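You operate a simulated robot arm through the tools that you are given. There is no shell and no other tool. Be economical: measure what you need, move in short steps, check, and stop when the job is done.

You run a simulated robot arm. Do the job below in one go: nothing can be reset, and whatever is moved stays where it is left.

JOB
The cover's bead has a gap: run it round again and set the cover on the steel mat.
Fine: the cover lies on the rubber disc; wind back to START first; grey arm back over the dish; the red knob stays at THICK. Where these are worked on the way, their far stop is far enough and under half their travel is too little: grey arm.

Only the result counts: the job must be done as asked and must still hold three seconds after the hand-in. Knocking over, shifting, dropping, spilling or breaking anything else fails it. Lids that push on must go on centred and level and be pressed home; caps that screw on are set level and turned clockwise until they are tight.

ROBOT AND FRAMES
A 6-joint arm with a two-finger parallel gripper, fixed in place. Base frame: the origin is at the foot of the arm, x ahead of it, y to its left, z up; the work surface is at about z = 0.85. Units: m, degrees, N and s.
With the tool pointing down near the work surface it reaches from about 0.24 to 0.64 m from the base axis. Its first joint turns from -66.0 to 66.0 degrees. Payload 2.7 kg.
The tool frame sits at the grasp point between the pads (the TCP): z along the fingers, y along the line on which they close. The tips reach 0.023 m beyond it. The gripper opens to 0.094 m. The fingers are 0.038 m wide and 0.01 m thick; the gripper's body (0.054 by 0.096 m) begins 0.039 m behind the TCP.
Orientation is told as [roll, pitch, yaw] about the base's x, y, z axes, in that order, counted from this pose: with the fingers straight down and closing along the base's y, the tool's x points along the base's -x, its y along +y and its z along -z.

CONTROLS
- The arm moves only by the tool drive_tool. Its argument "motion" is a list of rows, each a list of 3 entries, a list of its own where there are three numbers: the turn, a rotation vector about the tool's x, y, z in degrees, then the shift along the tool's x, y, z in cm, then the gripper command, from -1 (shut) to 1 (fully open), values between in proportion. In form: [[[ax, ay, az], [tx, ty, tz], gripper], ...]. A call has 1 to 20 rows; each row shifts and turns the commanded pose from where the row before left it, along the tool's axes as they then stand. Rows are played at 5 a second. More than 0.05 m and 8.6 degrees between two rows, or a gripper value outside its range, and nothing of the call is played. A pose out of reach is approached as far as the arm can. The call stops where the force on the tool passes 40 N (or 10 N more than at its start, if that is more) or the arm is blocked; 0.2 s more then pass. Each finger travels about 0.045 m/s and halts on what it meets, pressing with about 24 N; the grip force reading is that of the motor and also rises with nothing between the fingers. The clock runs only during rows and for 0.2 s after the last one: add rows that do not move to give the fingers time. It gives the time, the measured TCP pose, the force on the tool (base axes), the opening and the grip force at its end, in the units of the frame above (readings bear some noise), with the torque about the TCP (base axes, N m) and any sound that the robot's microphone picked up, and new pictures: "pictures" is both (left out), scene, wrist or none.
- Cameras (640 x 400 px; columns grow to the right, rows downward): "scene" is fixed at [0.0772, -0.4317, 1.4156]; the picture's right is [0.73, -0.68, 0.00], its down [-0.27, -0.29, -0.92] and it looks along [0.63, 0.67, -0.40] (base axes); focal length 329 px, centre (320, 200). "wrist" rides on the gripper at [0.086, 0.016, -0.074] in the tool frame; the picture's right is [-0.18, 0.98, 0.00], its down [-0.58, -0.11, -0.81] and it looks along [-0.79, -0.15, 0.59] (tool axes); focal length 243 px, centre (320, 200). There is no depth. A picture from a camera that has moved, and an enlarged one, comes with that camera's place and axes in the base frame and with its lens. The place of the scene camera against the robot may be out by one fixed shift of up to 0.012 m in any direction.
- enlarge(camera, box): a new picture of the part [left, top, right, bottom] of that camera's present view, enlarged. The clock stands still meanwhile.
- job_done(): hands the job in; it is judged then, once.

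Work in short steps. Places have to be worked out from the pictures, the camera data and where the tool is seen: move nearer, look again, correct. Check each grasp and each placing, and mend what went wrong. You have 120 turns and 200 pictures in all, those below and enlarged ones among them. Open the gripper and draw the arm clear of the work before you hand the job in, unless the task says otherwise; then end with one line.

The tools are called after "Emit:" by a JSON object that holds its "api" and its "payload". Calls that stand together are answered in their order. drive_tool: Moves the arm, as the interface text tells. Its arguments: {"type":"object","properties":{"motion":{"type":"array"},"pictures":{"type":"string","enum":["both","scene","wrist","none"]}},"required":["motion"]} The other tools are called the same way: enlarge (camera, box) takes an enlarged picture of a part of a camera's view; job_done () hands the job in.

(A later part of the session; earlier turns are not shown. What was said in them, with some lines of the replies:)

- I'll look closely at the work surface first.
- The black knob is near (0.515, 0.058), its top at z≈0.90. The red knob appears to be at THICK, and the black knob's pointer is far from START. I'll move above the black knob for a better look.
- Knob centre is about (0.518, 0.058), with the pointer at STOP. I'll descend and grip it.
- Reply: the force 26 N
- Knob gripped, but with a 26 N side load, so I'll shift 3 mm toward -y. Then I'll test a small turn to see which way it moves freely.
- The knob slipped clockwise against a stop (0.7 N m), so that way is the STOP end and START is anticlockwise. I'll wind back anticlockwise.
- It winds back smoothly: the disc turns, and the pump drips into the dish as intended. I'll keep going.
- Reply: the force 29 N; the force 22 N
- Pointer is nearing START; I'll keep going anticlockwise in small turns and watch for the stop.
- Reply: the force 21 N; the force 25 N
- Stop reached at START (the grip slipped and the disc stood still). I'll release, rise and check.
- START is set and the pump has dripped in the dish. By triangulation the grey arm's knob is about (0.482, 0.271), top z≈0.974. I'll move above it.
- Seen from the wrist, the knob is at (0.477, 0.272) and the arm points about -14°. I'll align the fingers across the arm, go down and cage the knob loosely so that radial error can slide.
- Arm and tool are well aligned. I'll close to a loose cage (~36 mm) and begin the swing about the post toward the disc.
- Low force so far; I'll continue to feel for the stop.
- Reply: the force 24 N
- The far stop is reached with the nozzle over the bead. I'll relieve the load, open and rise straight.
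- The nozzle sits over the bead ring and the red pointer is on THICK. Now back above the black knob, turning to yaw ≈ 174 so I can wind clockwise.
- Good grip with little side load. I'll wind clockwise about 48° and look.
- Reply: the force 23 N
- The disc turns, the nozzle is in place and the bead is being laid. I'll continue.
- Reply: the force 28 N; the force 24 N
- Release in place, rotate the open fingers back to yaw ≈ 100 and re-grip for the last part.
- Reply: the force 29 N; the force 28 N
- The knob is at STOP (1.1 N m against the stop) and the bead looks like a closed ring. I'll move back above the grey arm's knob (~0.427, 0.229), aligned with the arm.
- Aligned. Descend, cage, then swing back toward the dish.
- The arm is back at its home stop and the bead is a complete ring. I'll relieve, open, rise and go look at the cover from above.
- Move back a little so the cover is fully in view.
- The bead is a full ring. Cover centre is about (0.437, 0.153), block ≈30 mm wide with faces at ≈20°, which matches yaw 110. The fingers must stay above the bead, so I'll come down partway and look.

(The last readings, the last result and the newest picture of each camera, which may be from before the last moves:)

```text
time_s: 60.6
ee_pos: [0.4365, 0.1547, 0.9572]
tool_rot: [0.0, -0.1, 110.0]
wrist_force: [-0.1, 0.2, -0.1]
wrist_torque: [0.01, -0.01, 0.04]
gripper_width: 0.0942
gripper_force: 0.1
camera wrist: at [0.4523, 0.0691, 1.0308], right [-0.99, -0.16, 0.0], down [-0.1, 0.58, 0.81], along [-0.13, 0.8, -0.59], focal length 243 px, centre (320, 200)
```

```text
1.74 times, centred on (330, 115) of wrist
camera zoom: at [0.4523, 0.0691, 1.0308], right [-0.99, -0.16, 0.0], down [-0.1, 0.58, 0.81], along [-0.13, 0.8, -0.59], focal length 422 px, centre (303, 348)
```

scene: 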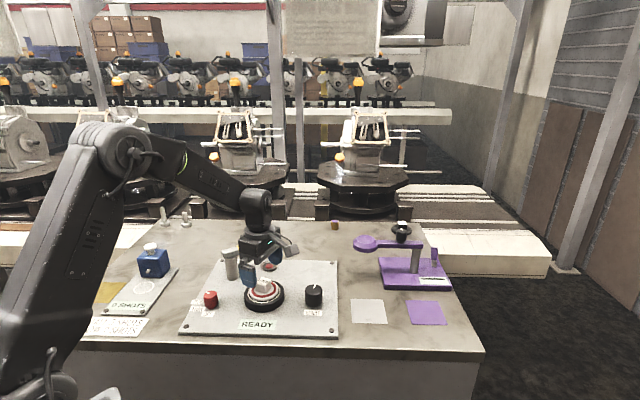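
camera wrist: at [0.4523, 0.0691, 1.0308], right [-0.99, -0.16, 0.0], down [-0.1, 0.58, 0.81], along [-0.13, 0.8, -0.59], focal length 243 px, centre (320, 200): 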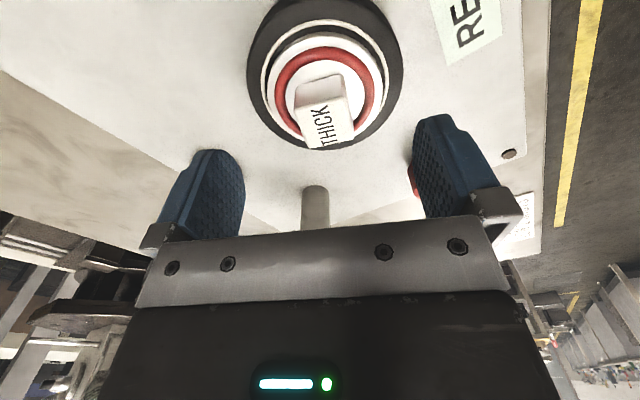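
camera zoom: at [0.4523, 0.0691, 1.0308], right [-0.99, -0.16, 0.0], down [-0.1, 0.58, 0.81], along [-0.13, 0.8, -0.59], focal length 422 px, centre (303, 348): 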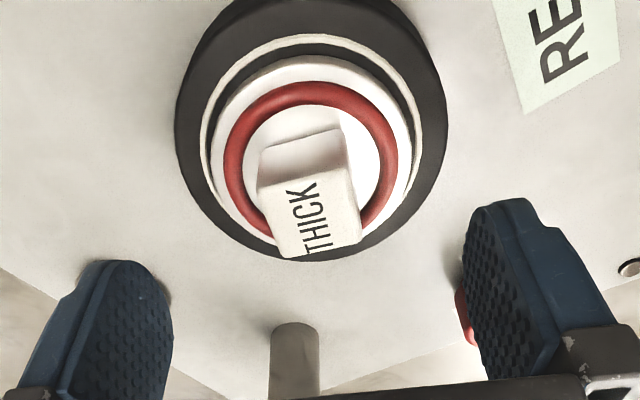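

Estimates: cube top z≈0.913, bead top z≈0.894. I'll descend to TCP z 0.920 (tips 0.897) and check clearance before closing.

Emit:
{"api": "drive_tool", "payload": {"motion": [[[0, 0, 0], [0.1, 0, 1.5], 1], [[0, 0, 0], [0, 0, 1.5], 1], [[0, 0, 0], [0, 0, 0.7], 1], [[0, 0, 0], [0, 0, 0], -0.1], [[0, 0, 0], [0, 0, 0], -0.1], [[0, 0, 0], [0, 0, 0], -0.1], [[0, 0, 0], [0, 0, 0], -0.1], [[0, 0, 0], [0, 0, 0], -0.1]], "pictures": "wrist"}}

Emit:
{"api": "enlarge", "payload": {"camera": "scene", "box": [220, 240, 300, 320]}}

Emit:
{"api": "enlarge", "payload": {"camera": "wrist", "box": [220, 40, 420, 240]}}

```text
time_s: 62.4
ee_pos: [0.4367, 0.1529, 0.9232]
tool_rot: [0.0, 0.0, 110.0]
wrist_force: [-0.4, 0.2, -0.4]
wrist_torque: [-0.03, 0.03, -0.02]
gripper_width: 0.0425
gripper_force: 0.1
camera wrist: at [0.4523, 0.0673, 0.9952], right [-0.99, -0.16, 0.0], down [-0.1, 0.58, 0.81], along [-0.13, 0.8, -0.59], focal length 243 px, centre (320, 200)
```

wrist: 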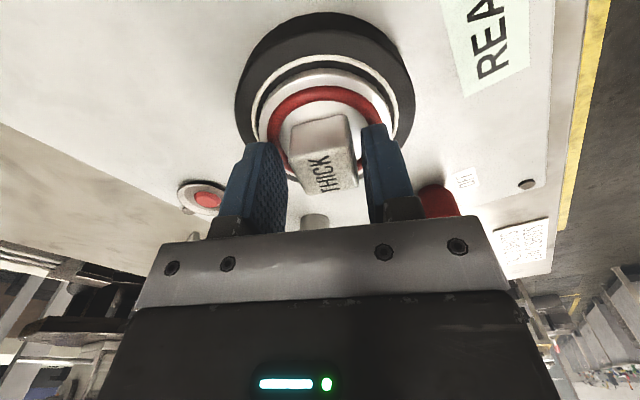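

```text
5.00 times, centred on (260, 280) of scene
camera zoom: at [0.0772, -0.4317, 1.4156], right [0.73, -0.68, 0.0], down [-0.27, -0.29, -0.92], along [0.63, 0.67, -0.4], focal length 1645 px, centre (620, -200)
```

zoom: 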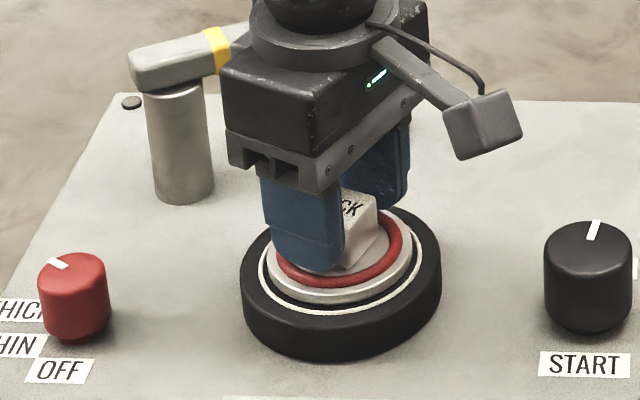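

```text
2.00 times, centred on (320, 140) of wrist
camera zoom: at [0.4523, 0.0673, 0.9952], right [-0.99, -0.16, 0.0], down [-0.1, 0.58, 0.81], along [-0.13, 0.8, -0.59], focal length 485 px, centre (320, 320)
```

zoom: 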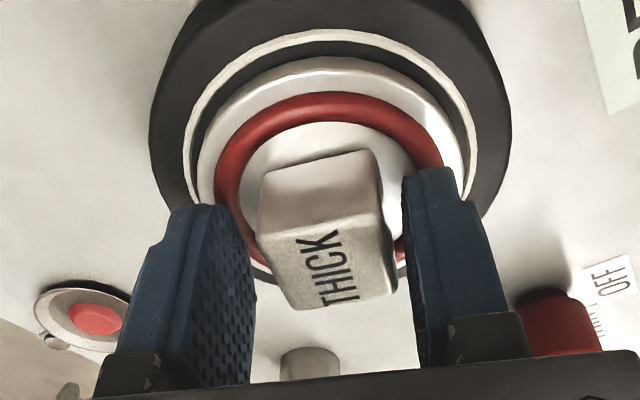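

Cube is centred between the fingers and the tips appear clear of the bead. Close and do a small test lift.

Emit:
{"api": "drive_tool", "payload": {"motion": [[[0, 0, 0], [0, 0, 0], -1], [[0, 0, 0], [0, 0, 0], -1], [[0, 0, 0], [0, 0, 0], -1], [[0, 0, 0], [0, 0, 0], -1]], "pictures": "wrist"}}

Emit:
{"api": "enlarge", "payload": {"camera": "scene", "box": [220, 240, 300, 320]}}

Emit:
{"api": "enlarge", "payload": {"camera": "wrist", "box": [220, 40, 420, 240]}}

```text
time_s: 63.4
ee_pos: [0.4369, 0.1525, 0.9224]
tool_rot: [-0.1, 0.0, 110.0]
wrist_force: [-0.2, 0.0, 0.5]
wrist_torque: [0.01, 0.02, 0.01]
gripper_width: 0.0295
gripper_force: 24.1
camera wrist: at [0.4522, 0.0673, 0.9952], right [-0.99, -0.16, 0.0], down [-0.1, 0.58, 0.81], along [-0.13, 0.8, -0.59], focal length 243 px, centre (320, 200)
```

wrist: 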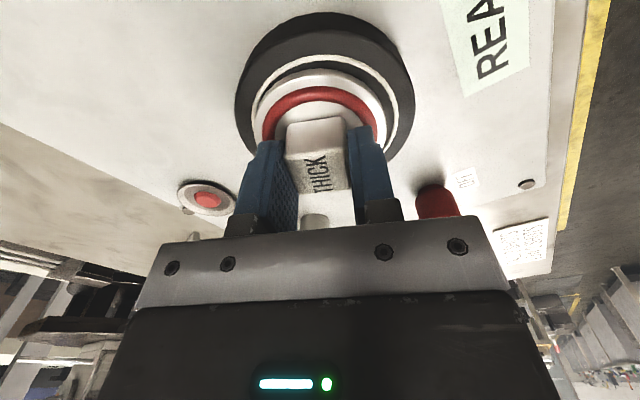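

```text
5.00 times, centred on (260, 280) of scene
camera zoom: at [0.0772, -0.4317, 1.4156], right [0.73, -0.68, 0.0], down [-0.27, -0.29, -0.92], along [0.63, 0.67, -0.4], focal length 1645 px, centre (620, -200)
```

zoom: 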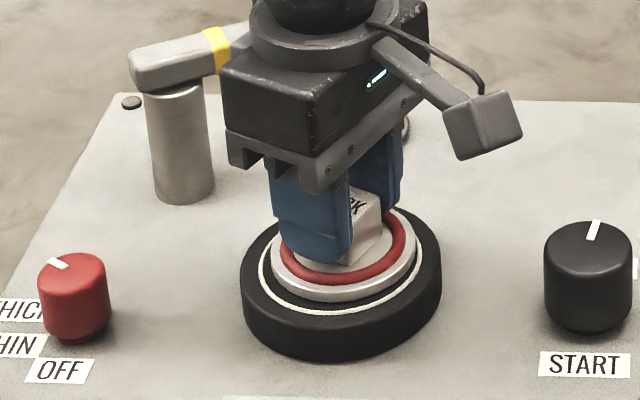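

```text
2.00 times, centred on (320, 140) of wrist
camera zoom: at [0.4522, 0.0673, 0.9952], right [-0.99, -0.16, 0.0], down [-0.1, 0.58, 0.81], along [-0.13, 0.8, -0.59], focal length 485 px, centre (320, 320)
```

zoom: 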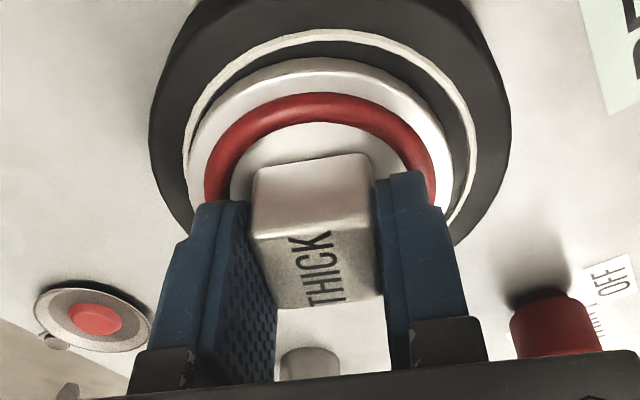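

Held at 29.5 mm with no side load. Lift and check.

Emit:
{"api": "drive_tool", "payload": {"motion": [[[0, 0, 0], [0, 0, -0.5], -1], [[0, 0, 0], [0, 0, -1], -1], [[0, 0, 0], [0, 0, -2], -1], [[0, 0, 0], [0, 0, -3], -1], [[0, 0, 0], [0, 0, -3], -1], [[0, 0, 0], [0, 0, 0], -1]], "pictures": "both"}}

Emit:
{"api": "enlarge", "payload": {"camera": "scene", "box": [210, 230, 310, 320]}}

```text
time_s: 64.8
ee_pos: [0.4379, 0.1537, 1.0182]
tool_rot: [0.1, 0.0, 110.1]
wrist_force: [-0.2, 0.3, -0.9]
wrist_torque: [0.02, -0.01, -0.01]
gripper_width: 0.0299
gripper_force: 24.3
camera wrist: at [0.453, 0.0685, 1.0912], right [-0.99, -0.16, 0.0], down [-0.1, 0.58, 0.81], along [-0.13, 0.8, -0.59], focal length 243 px, centre (320, 200)
```

scene: 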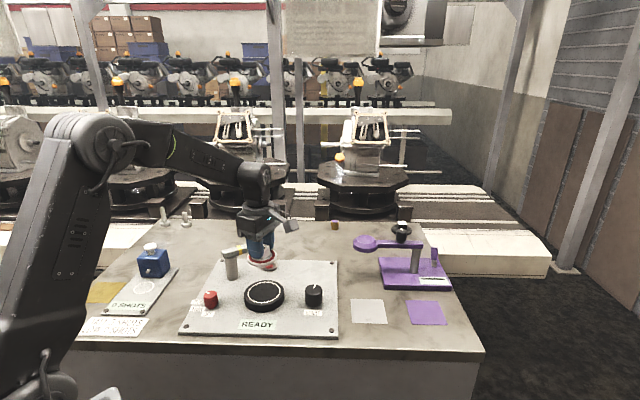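
wrist: 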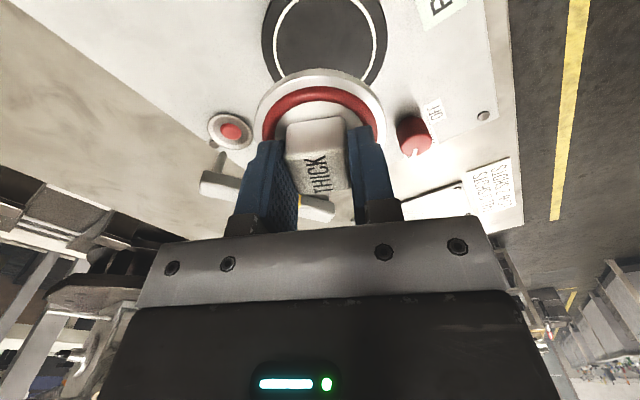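

```text
4.44 times, centred on (260, 275) of scene
camera zoom: at [0.0772, -0.4317, 1.4156], right [0.73, -0.68, 0.0], down [-0.27, -0.29, -0.92], along [0.63, 0.67, -0.4], focal length 1462 px, centre (587, -133)
```

zoom: 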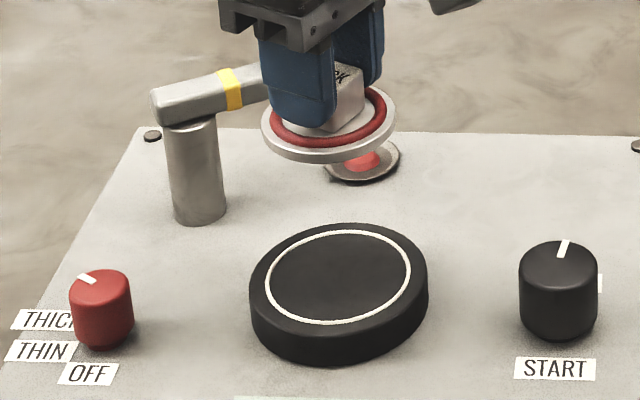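

Cover lifted cleanly. Carry it over toward the steel mat.

Emit:
{"api": "drive_tool", "payload": {"motion": [[[0, 0, 0], [2.96, -1.06, 0], -1], [[0, 0, 0], [2.96, -1.06, 0], -1], [[0, 0, 0], [2.96, -1.06, 0], -1], [[0, 0, 0], [2.96, -1.06, 0], -1], [[0, 0, 0], [2.96, -1.06, 0], -1], [[0, 0, 0], [2.96, -1.06, 0], -1], [[0, 0, 0], [2.96, -1.06, 0], -1], [[0, 0, 0], [2.96, -1.06, 0], -1], [[0, 0, 0], [0, 0, 3], -1], [[0, 0, 0], [0, 0, 3], -1], [[0, 0, 0], [0, 0, 0], -1]], "pictures": "both"}}

Emit:
{"api": "enlarge", "payload": {"camera": "scene", "box": [310, 220, 460, 340]}}

Emit:
{"api": "enlarge", "payload": {"camera": "wrist", "box": [180, 0, 480, 240]}}

```text
time_s: 67.2
ee_pos: [0.5987, -0.0419, 0.9555]
tool_rot: [0.0, 0.0, 109.9]
wrist_force: [-0.1, -0.7, -0.7]
wrist_torque: [-0.01, -0.01, -0.01]
gripper_width: 0.0297
gripper_force: 24.1
camera wrist: at [0.6129, -0.127, 1.0286], right [-0.99, -0.16, 0.0], down [-0.1, 0.58, 0.81], along [-0.13, 0.8, -0.59], focal length 243 px, centre (320, 200)
```

scene: 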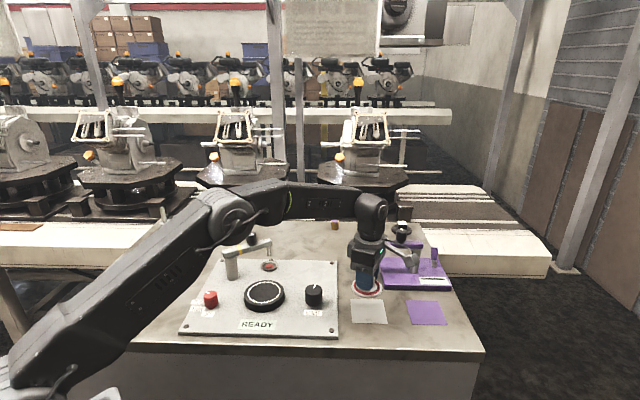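
wrist: 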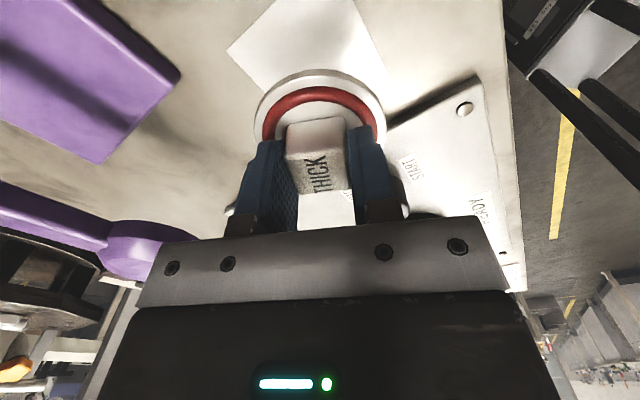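

```text
3.33 times, centred on (385, 280) of scene
camera zoom: at [0.0773, -0.4317, 1.4156], right [0.73, -0.68, 0.0], down [-0.27, -0.29, -0.92], along [0.63, 0.67, -0.4], focal length 1097 px, centre (103, -67)
```

zoom: 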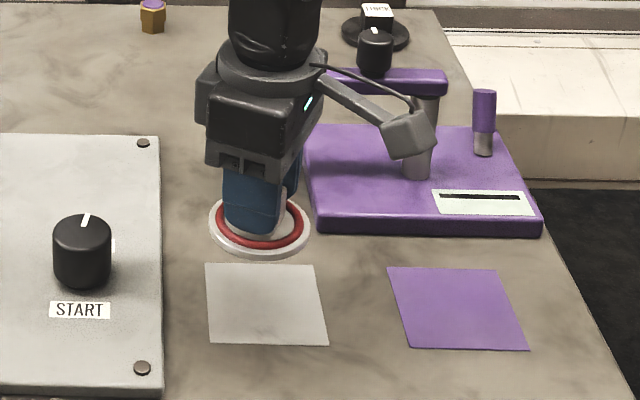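

```text
1.67 times, centred on (330, 120) of wrist
camera zoom: at [0.6129, -0.127, 1.0286], right [-0.99, -0.16, 0.0], down [-0.1, 0.58, 0.81], along [-0.13, 0.8, -0.59], focal length 404 px, centre (303, 333)
```

zoom: 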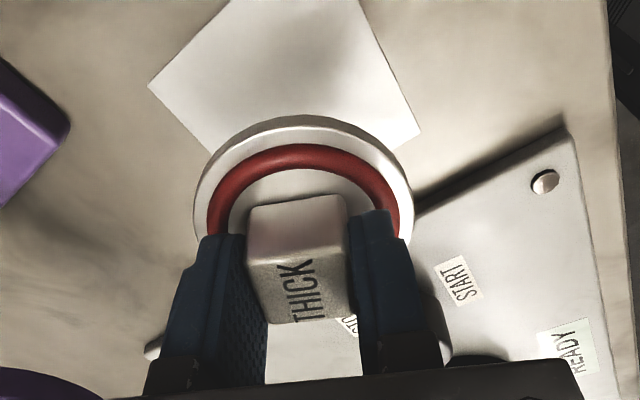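

Mat corners give its centre at (0.606, -0.045). I'll centre over it and descend to just above.

Emit:
{"api": "drive_tool", "payload": {"motion": [[[0, 0, 0], [0.5, -0.5, 0], -1], [[0, 0, 0], [0, 0, 2], -1], [[0, 0, 0], [0, 0, 2], -1], [[0, 0, 0], [0, 0, 1.5], -1], [[0, 0, 0], [0, 0, 0], -1]], "pictures": "both"}}

Emit:
{"api": "enlarge", "payload": {"camera": "scene", "box": [330, 260, 420, 340]}}

Emit:
{"api": "enlarge", "payload": {"camera": "wrist", "box": [180, 0, 480, 240]}}

```text
time_s: 68.4
ee_pos: [0.6048, -0.045, 0.9029]
tool_rot: [0.1, 0.0, 110.0]
wrist_force: [0.4, 0.6, -1.0]
wrist_torque: [-0.02, 0.02, 0.0]
gripper_width: 0.0298
gripper_force: 23.7
camera wrist: at [0.6195, -0.1301, 0.9748], right [-0.99, -0.16, 0.0], down [-0.1, 0.58, 0.81], along [-0.13, 0.8, -0.59], focal length 243 px, centre (320, 200)
```

scene: 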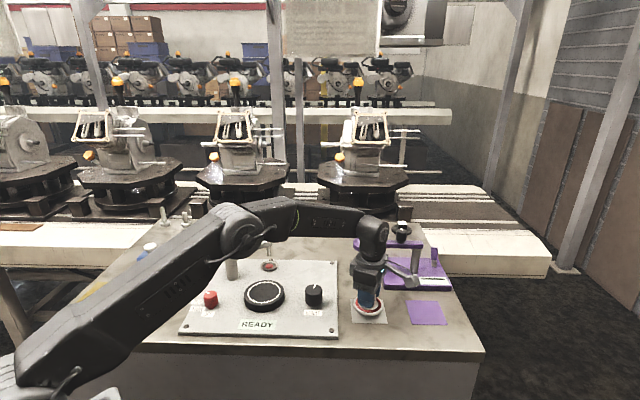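
wrist: 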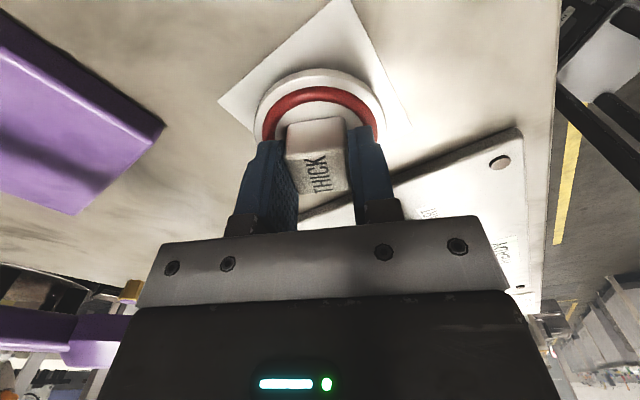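

```text
5.00 times, centred on (375, 300) of scene
camera zoom: at [0.0773, -0.4317, 1.4156], right [0.73, -0.68, 0.0], down [-0.27, -0.29, -0.92], along [0.63, 0.67, -0.4], focal length 1645 px, centre (45, -300)
```

zoom: 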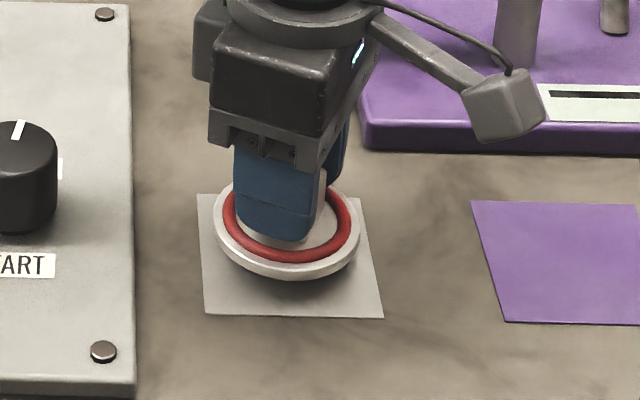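

```text
1.67 times, centred on (330, 120) of wrist
camera zoom: at [0.6195, -0.1301, 0.9748], right [-0.99, -0.16, 0.0], down [-0.1, 0.58, 0.81], along [-0.13, 0.8, -0.59], focal length 404 px, centre (303, 333)
```

zoom: 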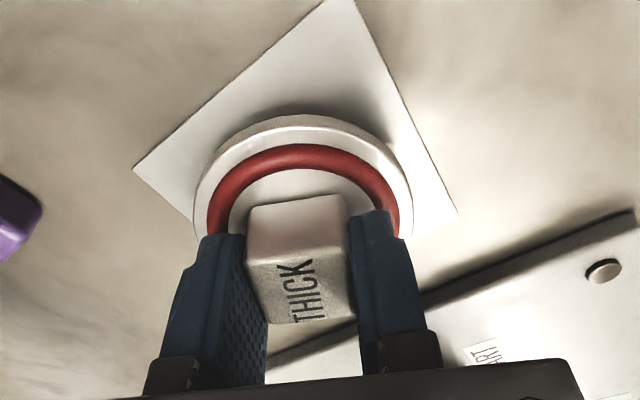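

Only ~1.5 mm of offset remains. Correct it and lower slowly to contact.

Emit:
{"api": "drive_tool", "payload": {"motion": [[[0, 0, 0], [0.15, -0.08, 0.3], -1], [[0, 0, 0], [0, 0, 0.3], -1], [[0, 0, 0], [0, 0, 0.3], -1], [[0, 0, 0], [0, 0, 0.2], -1], [[0, 0, 0], [0, 0, 0.1], -1], [[0, 0, 0], [0, 0, 0], -1]], "pictures": "none"}}

Emit:
{"api": "enlarge", "payload": {"camera": "scene", "box": [330, 260, 420, 340]}}

```text
time_s: 69.8
ee_pos: [0.608, -0.0443, 0.8901]
tool_rot: [0.0, 0.0, 110.0]
wrist_force: [0.1, 0.4, -1.2]
wrist_torque: [-0.01, -0.05, 0.0]
gripper_width: 0.0296
gripper_force: 23.4
```

```text
5.00 times, centred on (375, 300) of scene
camera zoom: at [0.0773, -0.4317, 1.4156], right [0.73, -0.68, 0.0], down [-0.27, -0.29, -0.92], along [0.63, 0.67, -0.4], focal length 1645 px, centre (45, -300)
```

zoom: 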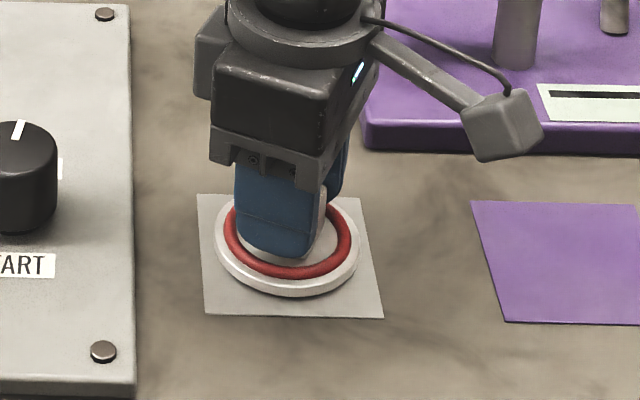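

Emit:
{"api": "drive_tool", "payload": {"motion": [[[0, 0, 0], [0, 0, 0.1], -1], [[0, 0, 0], [0, 0, 0.1], -1], [[0, 0, 0], [0, 0, 0], -1]], "pictures": "none"}}

Emit:
{"api": "drive_tool", "payload": {"motion": [[[0, 0, 0], [0, 0, 0.1], -1], [[0, 0, 0], [0, 0, 0.1], -1], [[0, 0, 0], [0, 0, 0], -1]], "pictures": "none"}}

Emit:
{"api": "enlarge", "payload": {"camera": "scene", "box": [330, 260, 420, 340]}}

```text
time_s: 70.6
ee_pos: [0.6065, -0.0452, 0.8877]
tool_rot: [-0.1, 0.1, 110.1]
wrist_force: [-0.1, -0.3, 1.2]
wrist_torque: [0.02, 0.1, -0.02]
gripper_width: 0.0296
gripper_force: 23.7
```

```text
time_s: 71.4
ee_pos: [0.6054, -0.0454, 0.8881]
tool_rot: [-0.2, 0.2, 110.0]
wrist_force: [-4.1, 0.3, 18.9]
wrist_torque: [0.27, 0.28, 0.02]
gripper_width: 0.0296
gripper_force: 23.5
```

```text
5.00 times, centred on (375, 300) of scene
camera zoom: at [0.0768, -0.4317, 1.4156], right [0.73, -0.68, 0.0], down [-0.27, -0.29, -0.92], along [0.63, 0.67, -0.39], focal length 1645 px, centre (45, -300)
```

zoom: 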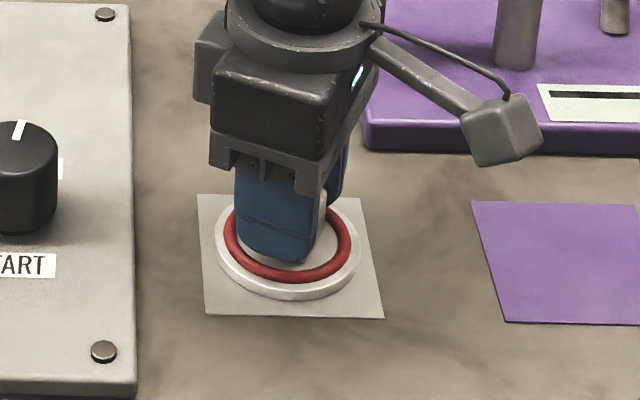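

Contact (19 N), so the cover rests on the mat. Relieve, release and rise.

Emit:
{"api": "drive_tool", "payload": {"motion": [[[0, 0, 0], [0, 0, -0.18], -1], [[0, 0, 0], [0, 0, 0], -1], [[0, 0, 0], [0, 0, 0], 0.2], [[0, 0, 0], [0, 0, 0], 0.2], [[0, 0, 0], [0, 0, 0], 0.2], [[0, 0, 0], [0, 0, -1], 0.2], [[0, 0, 0], [0, 0, -3], 0.2], [[0, 0, 0], [0, 0, -4], 0.2], [[0, 0, 0], [0, 0, -4], 0.2], [[0, 0, 0], [3, 0, -4], 0.2], [[0, 0, 0], [0, 0, 0], 0.2]], "pictures": "both"}}

Emit:
{"api": "enlarge", "payload": {"camera": "scene", "box": [320, 240, 460, 340]}}

Emit:
{"api": "enlarge", "payload": {"camera": "wrist", "box": [220, 0, 420, 150]}}

Emit:
{"api": "enlarge", "payload": {"camera": "scene", "box": [180, 225, 340, 335]}}

```text
time_s: 73.8
ee_pos: [0.6129, -0.0738, 1.0486]
tool_rot: [-0.1, 0.0, 109.9]
wrist_force: [-0.2, 0.3, 0.5]
wrist_torque: [-0.01, 0.01, 0.02]
gripper_width: 0.0566
gripper_force: 0.0
camera wrist: at [0.6285, -0.1582, 1.1214], right [-0.99, -0.16, 0.0], down [-0.1, 0.58, 0.81], along [-0.13, 0.8, -0.59], focal length 243 px, centre (320, 200)
```

scene: 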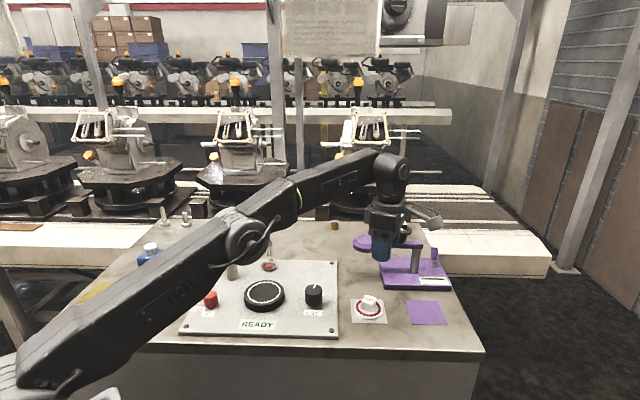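
wrist: 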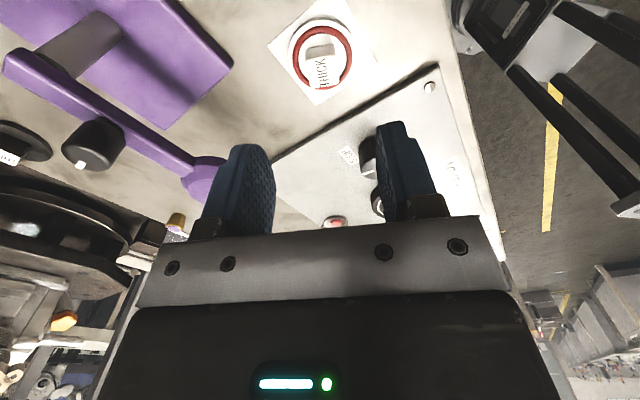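

```text
4.00 times, centred on (390, 290) of scene
camera zoom: at [0.0772, -0.4317, 1.4156], right [0.73, -0.68, 0.0], down [-0.27, -0.29, -0.92], along [0.63, 0.67, -0.4], focal length 1316 px, centre (40, -160)
```

zoom: 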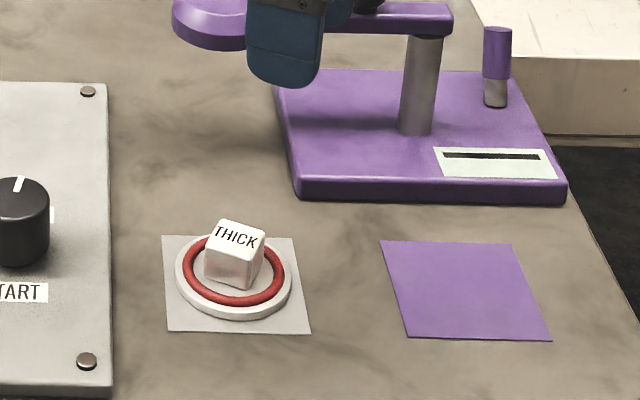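

```text
2.67 times, centred on (320, 75) of wrist
camera zoom: at [0.6285, -0.1582, 1.1214], right [-0.99, -0.16, 0.0], down [-0.1, 0.58, 0.81], along [-0.13, 0.8, -0.59], focal length 647 px, centre (320, 533)
```

zoom: 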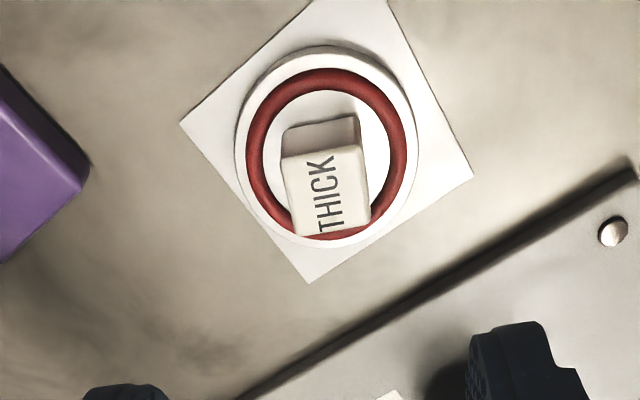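

```text
3.64 times, centred on (260, 280) of scene
camera zoom: at [0.0772, -0.4317, 1.4156], right [0.73, -0.68, 0.0], down [-0.27, -0.29, -0.92], along [0.63, 0.67, -0.4], focal length 1196 px, centre (538, -91)
```

zoom: 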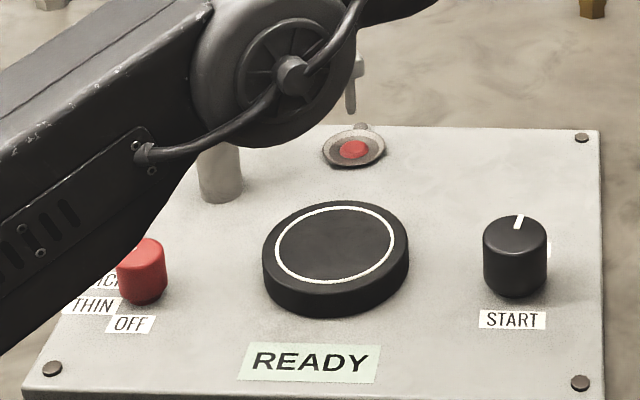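

The cover sits centred on the steel mat with a full bead, and the dish, red knob and arm look right. I'll open fully and draw clear.

Emit:
{"api": "drive_tool", "payload": {"motion": [[[0, 0, 0], [0, 0, -4], 1], [[0, 0, 0], [0, 0, -4], 1], [[0, 0, 0], [-1, 3, -2], 1], [[0, 0, 0], [-1, 3, 0], 1], [[0, 0, 0], [-1, 3, 0], 1], [[0, 0, 0], [-1, 3, 0], 1], [[0, 0, 0], [0, 0, 0], 1]], "pictures": "scene"}}

Emit:
{"api": "enlarge", "payload": {"camera": "scene", "box": [180, 210, 420, 340]}}

```text
time_s: 75.4
ee_pos: [0.4655, -0.0747, 1.1397]
tool_rot: [0.1, 0.0, 110.0]
wrist_force: [-0.4, 0.1, 0.4]
wrist_torque: [-0.01, -0.02, -0.01]
gripper_width: 0.0939
gripper_force: 0.1
out of reach, approached as far as the arm can: row 1, 2
```

scene: 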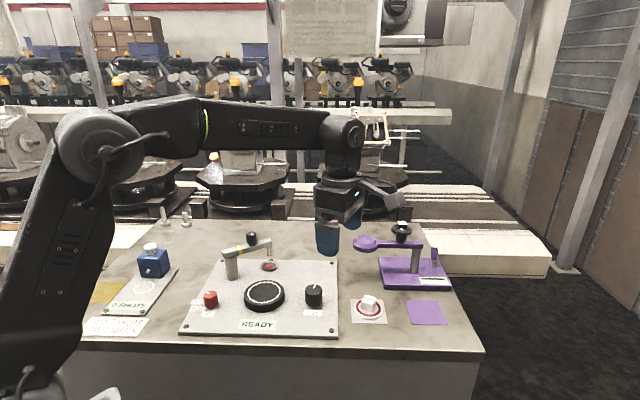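

```text
2.67 times, centred on (300, 275) of scene
camera zoom: at [0.0772, -0.4317, 1.4156], right [0.73, -0.68, 0.0], down [-0.27, -0.29, -0.92], along [0.63, 0.67, -0.4], focal length 877 px, centre (373, 0)
```

zoom: 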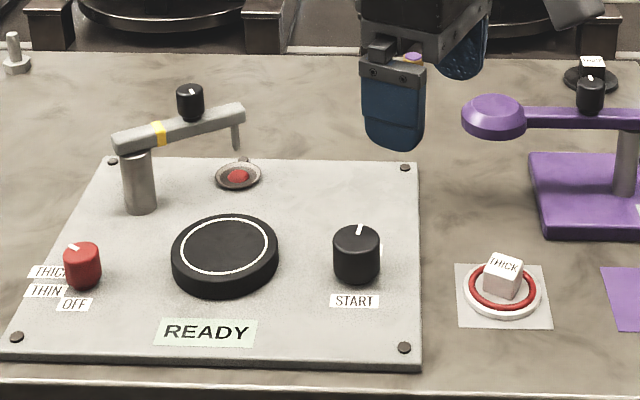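

The final picture shows everything as asked: bead closed, arm home over the dish, red knob on THICK, cover on the steel mat. Handing in.

Emit:
{"api": "job_done", "payload": {}}

```text
The job is handed in.
```

The bead was run round again and looks like a closed ring; the cover is on the steel mat, the grey arm is back over the dish, and the red knob stayed at THICK.
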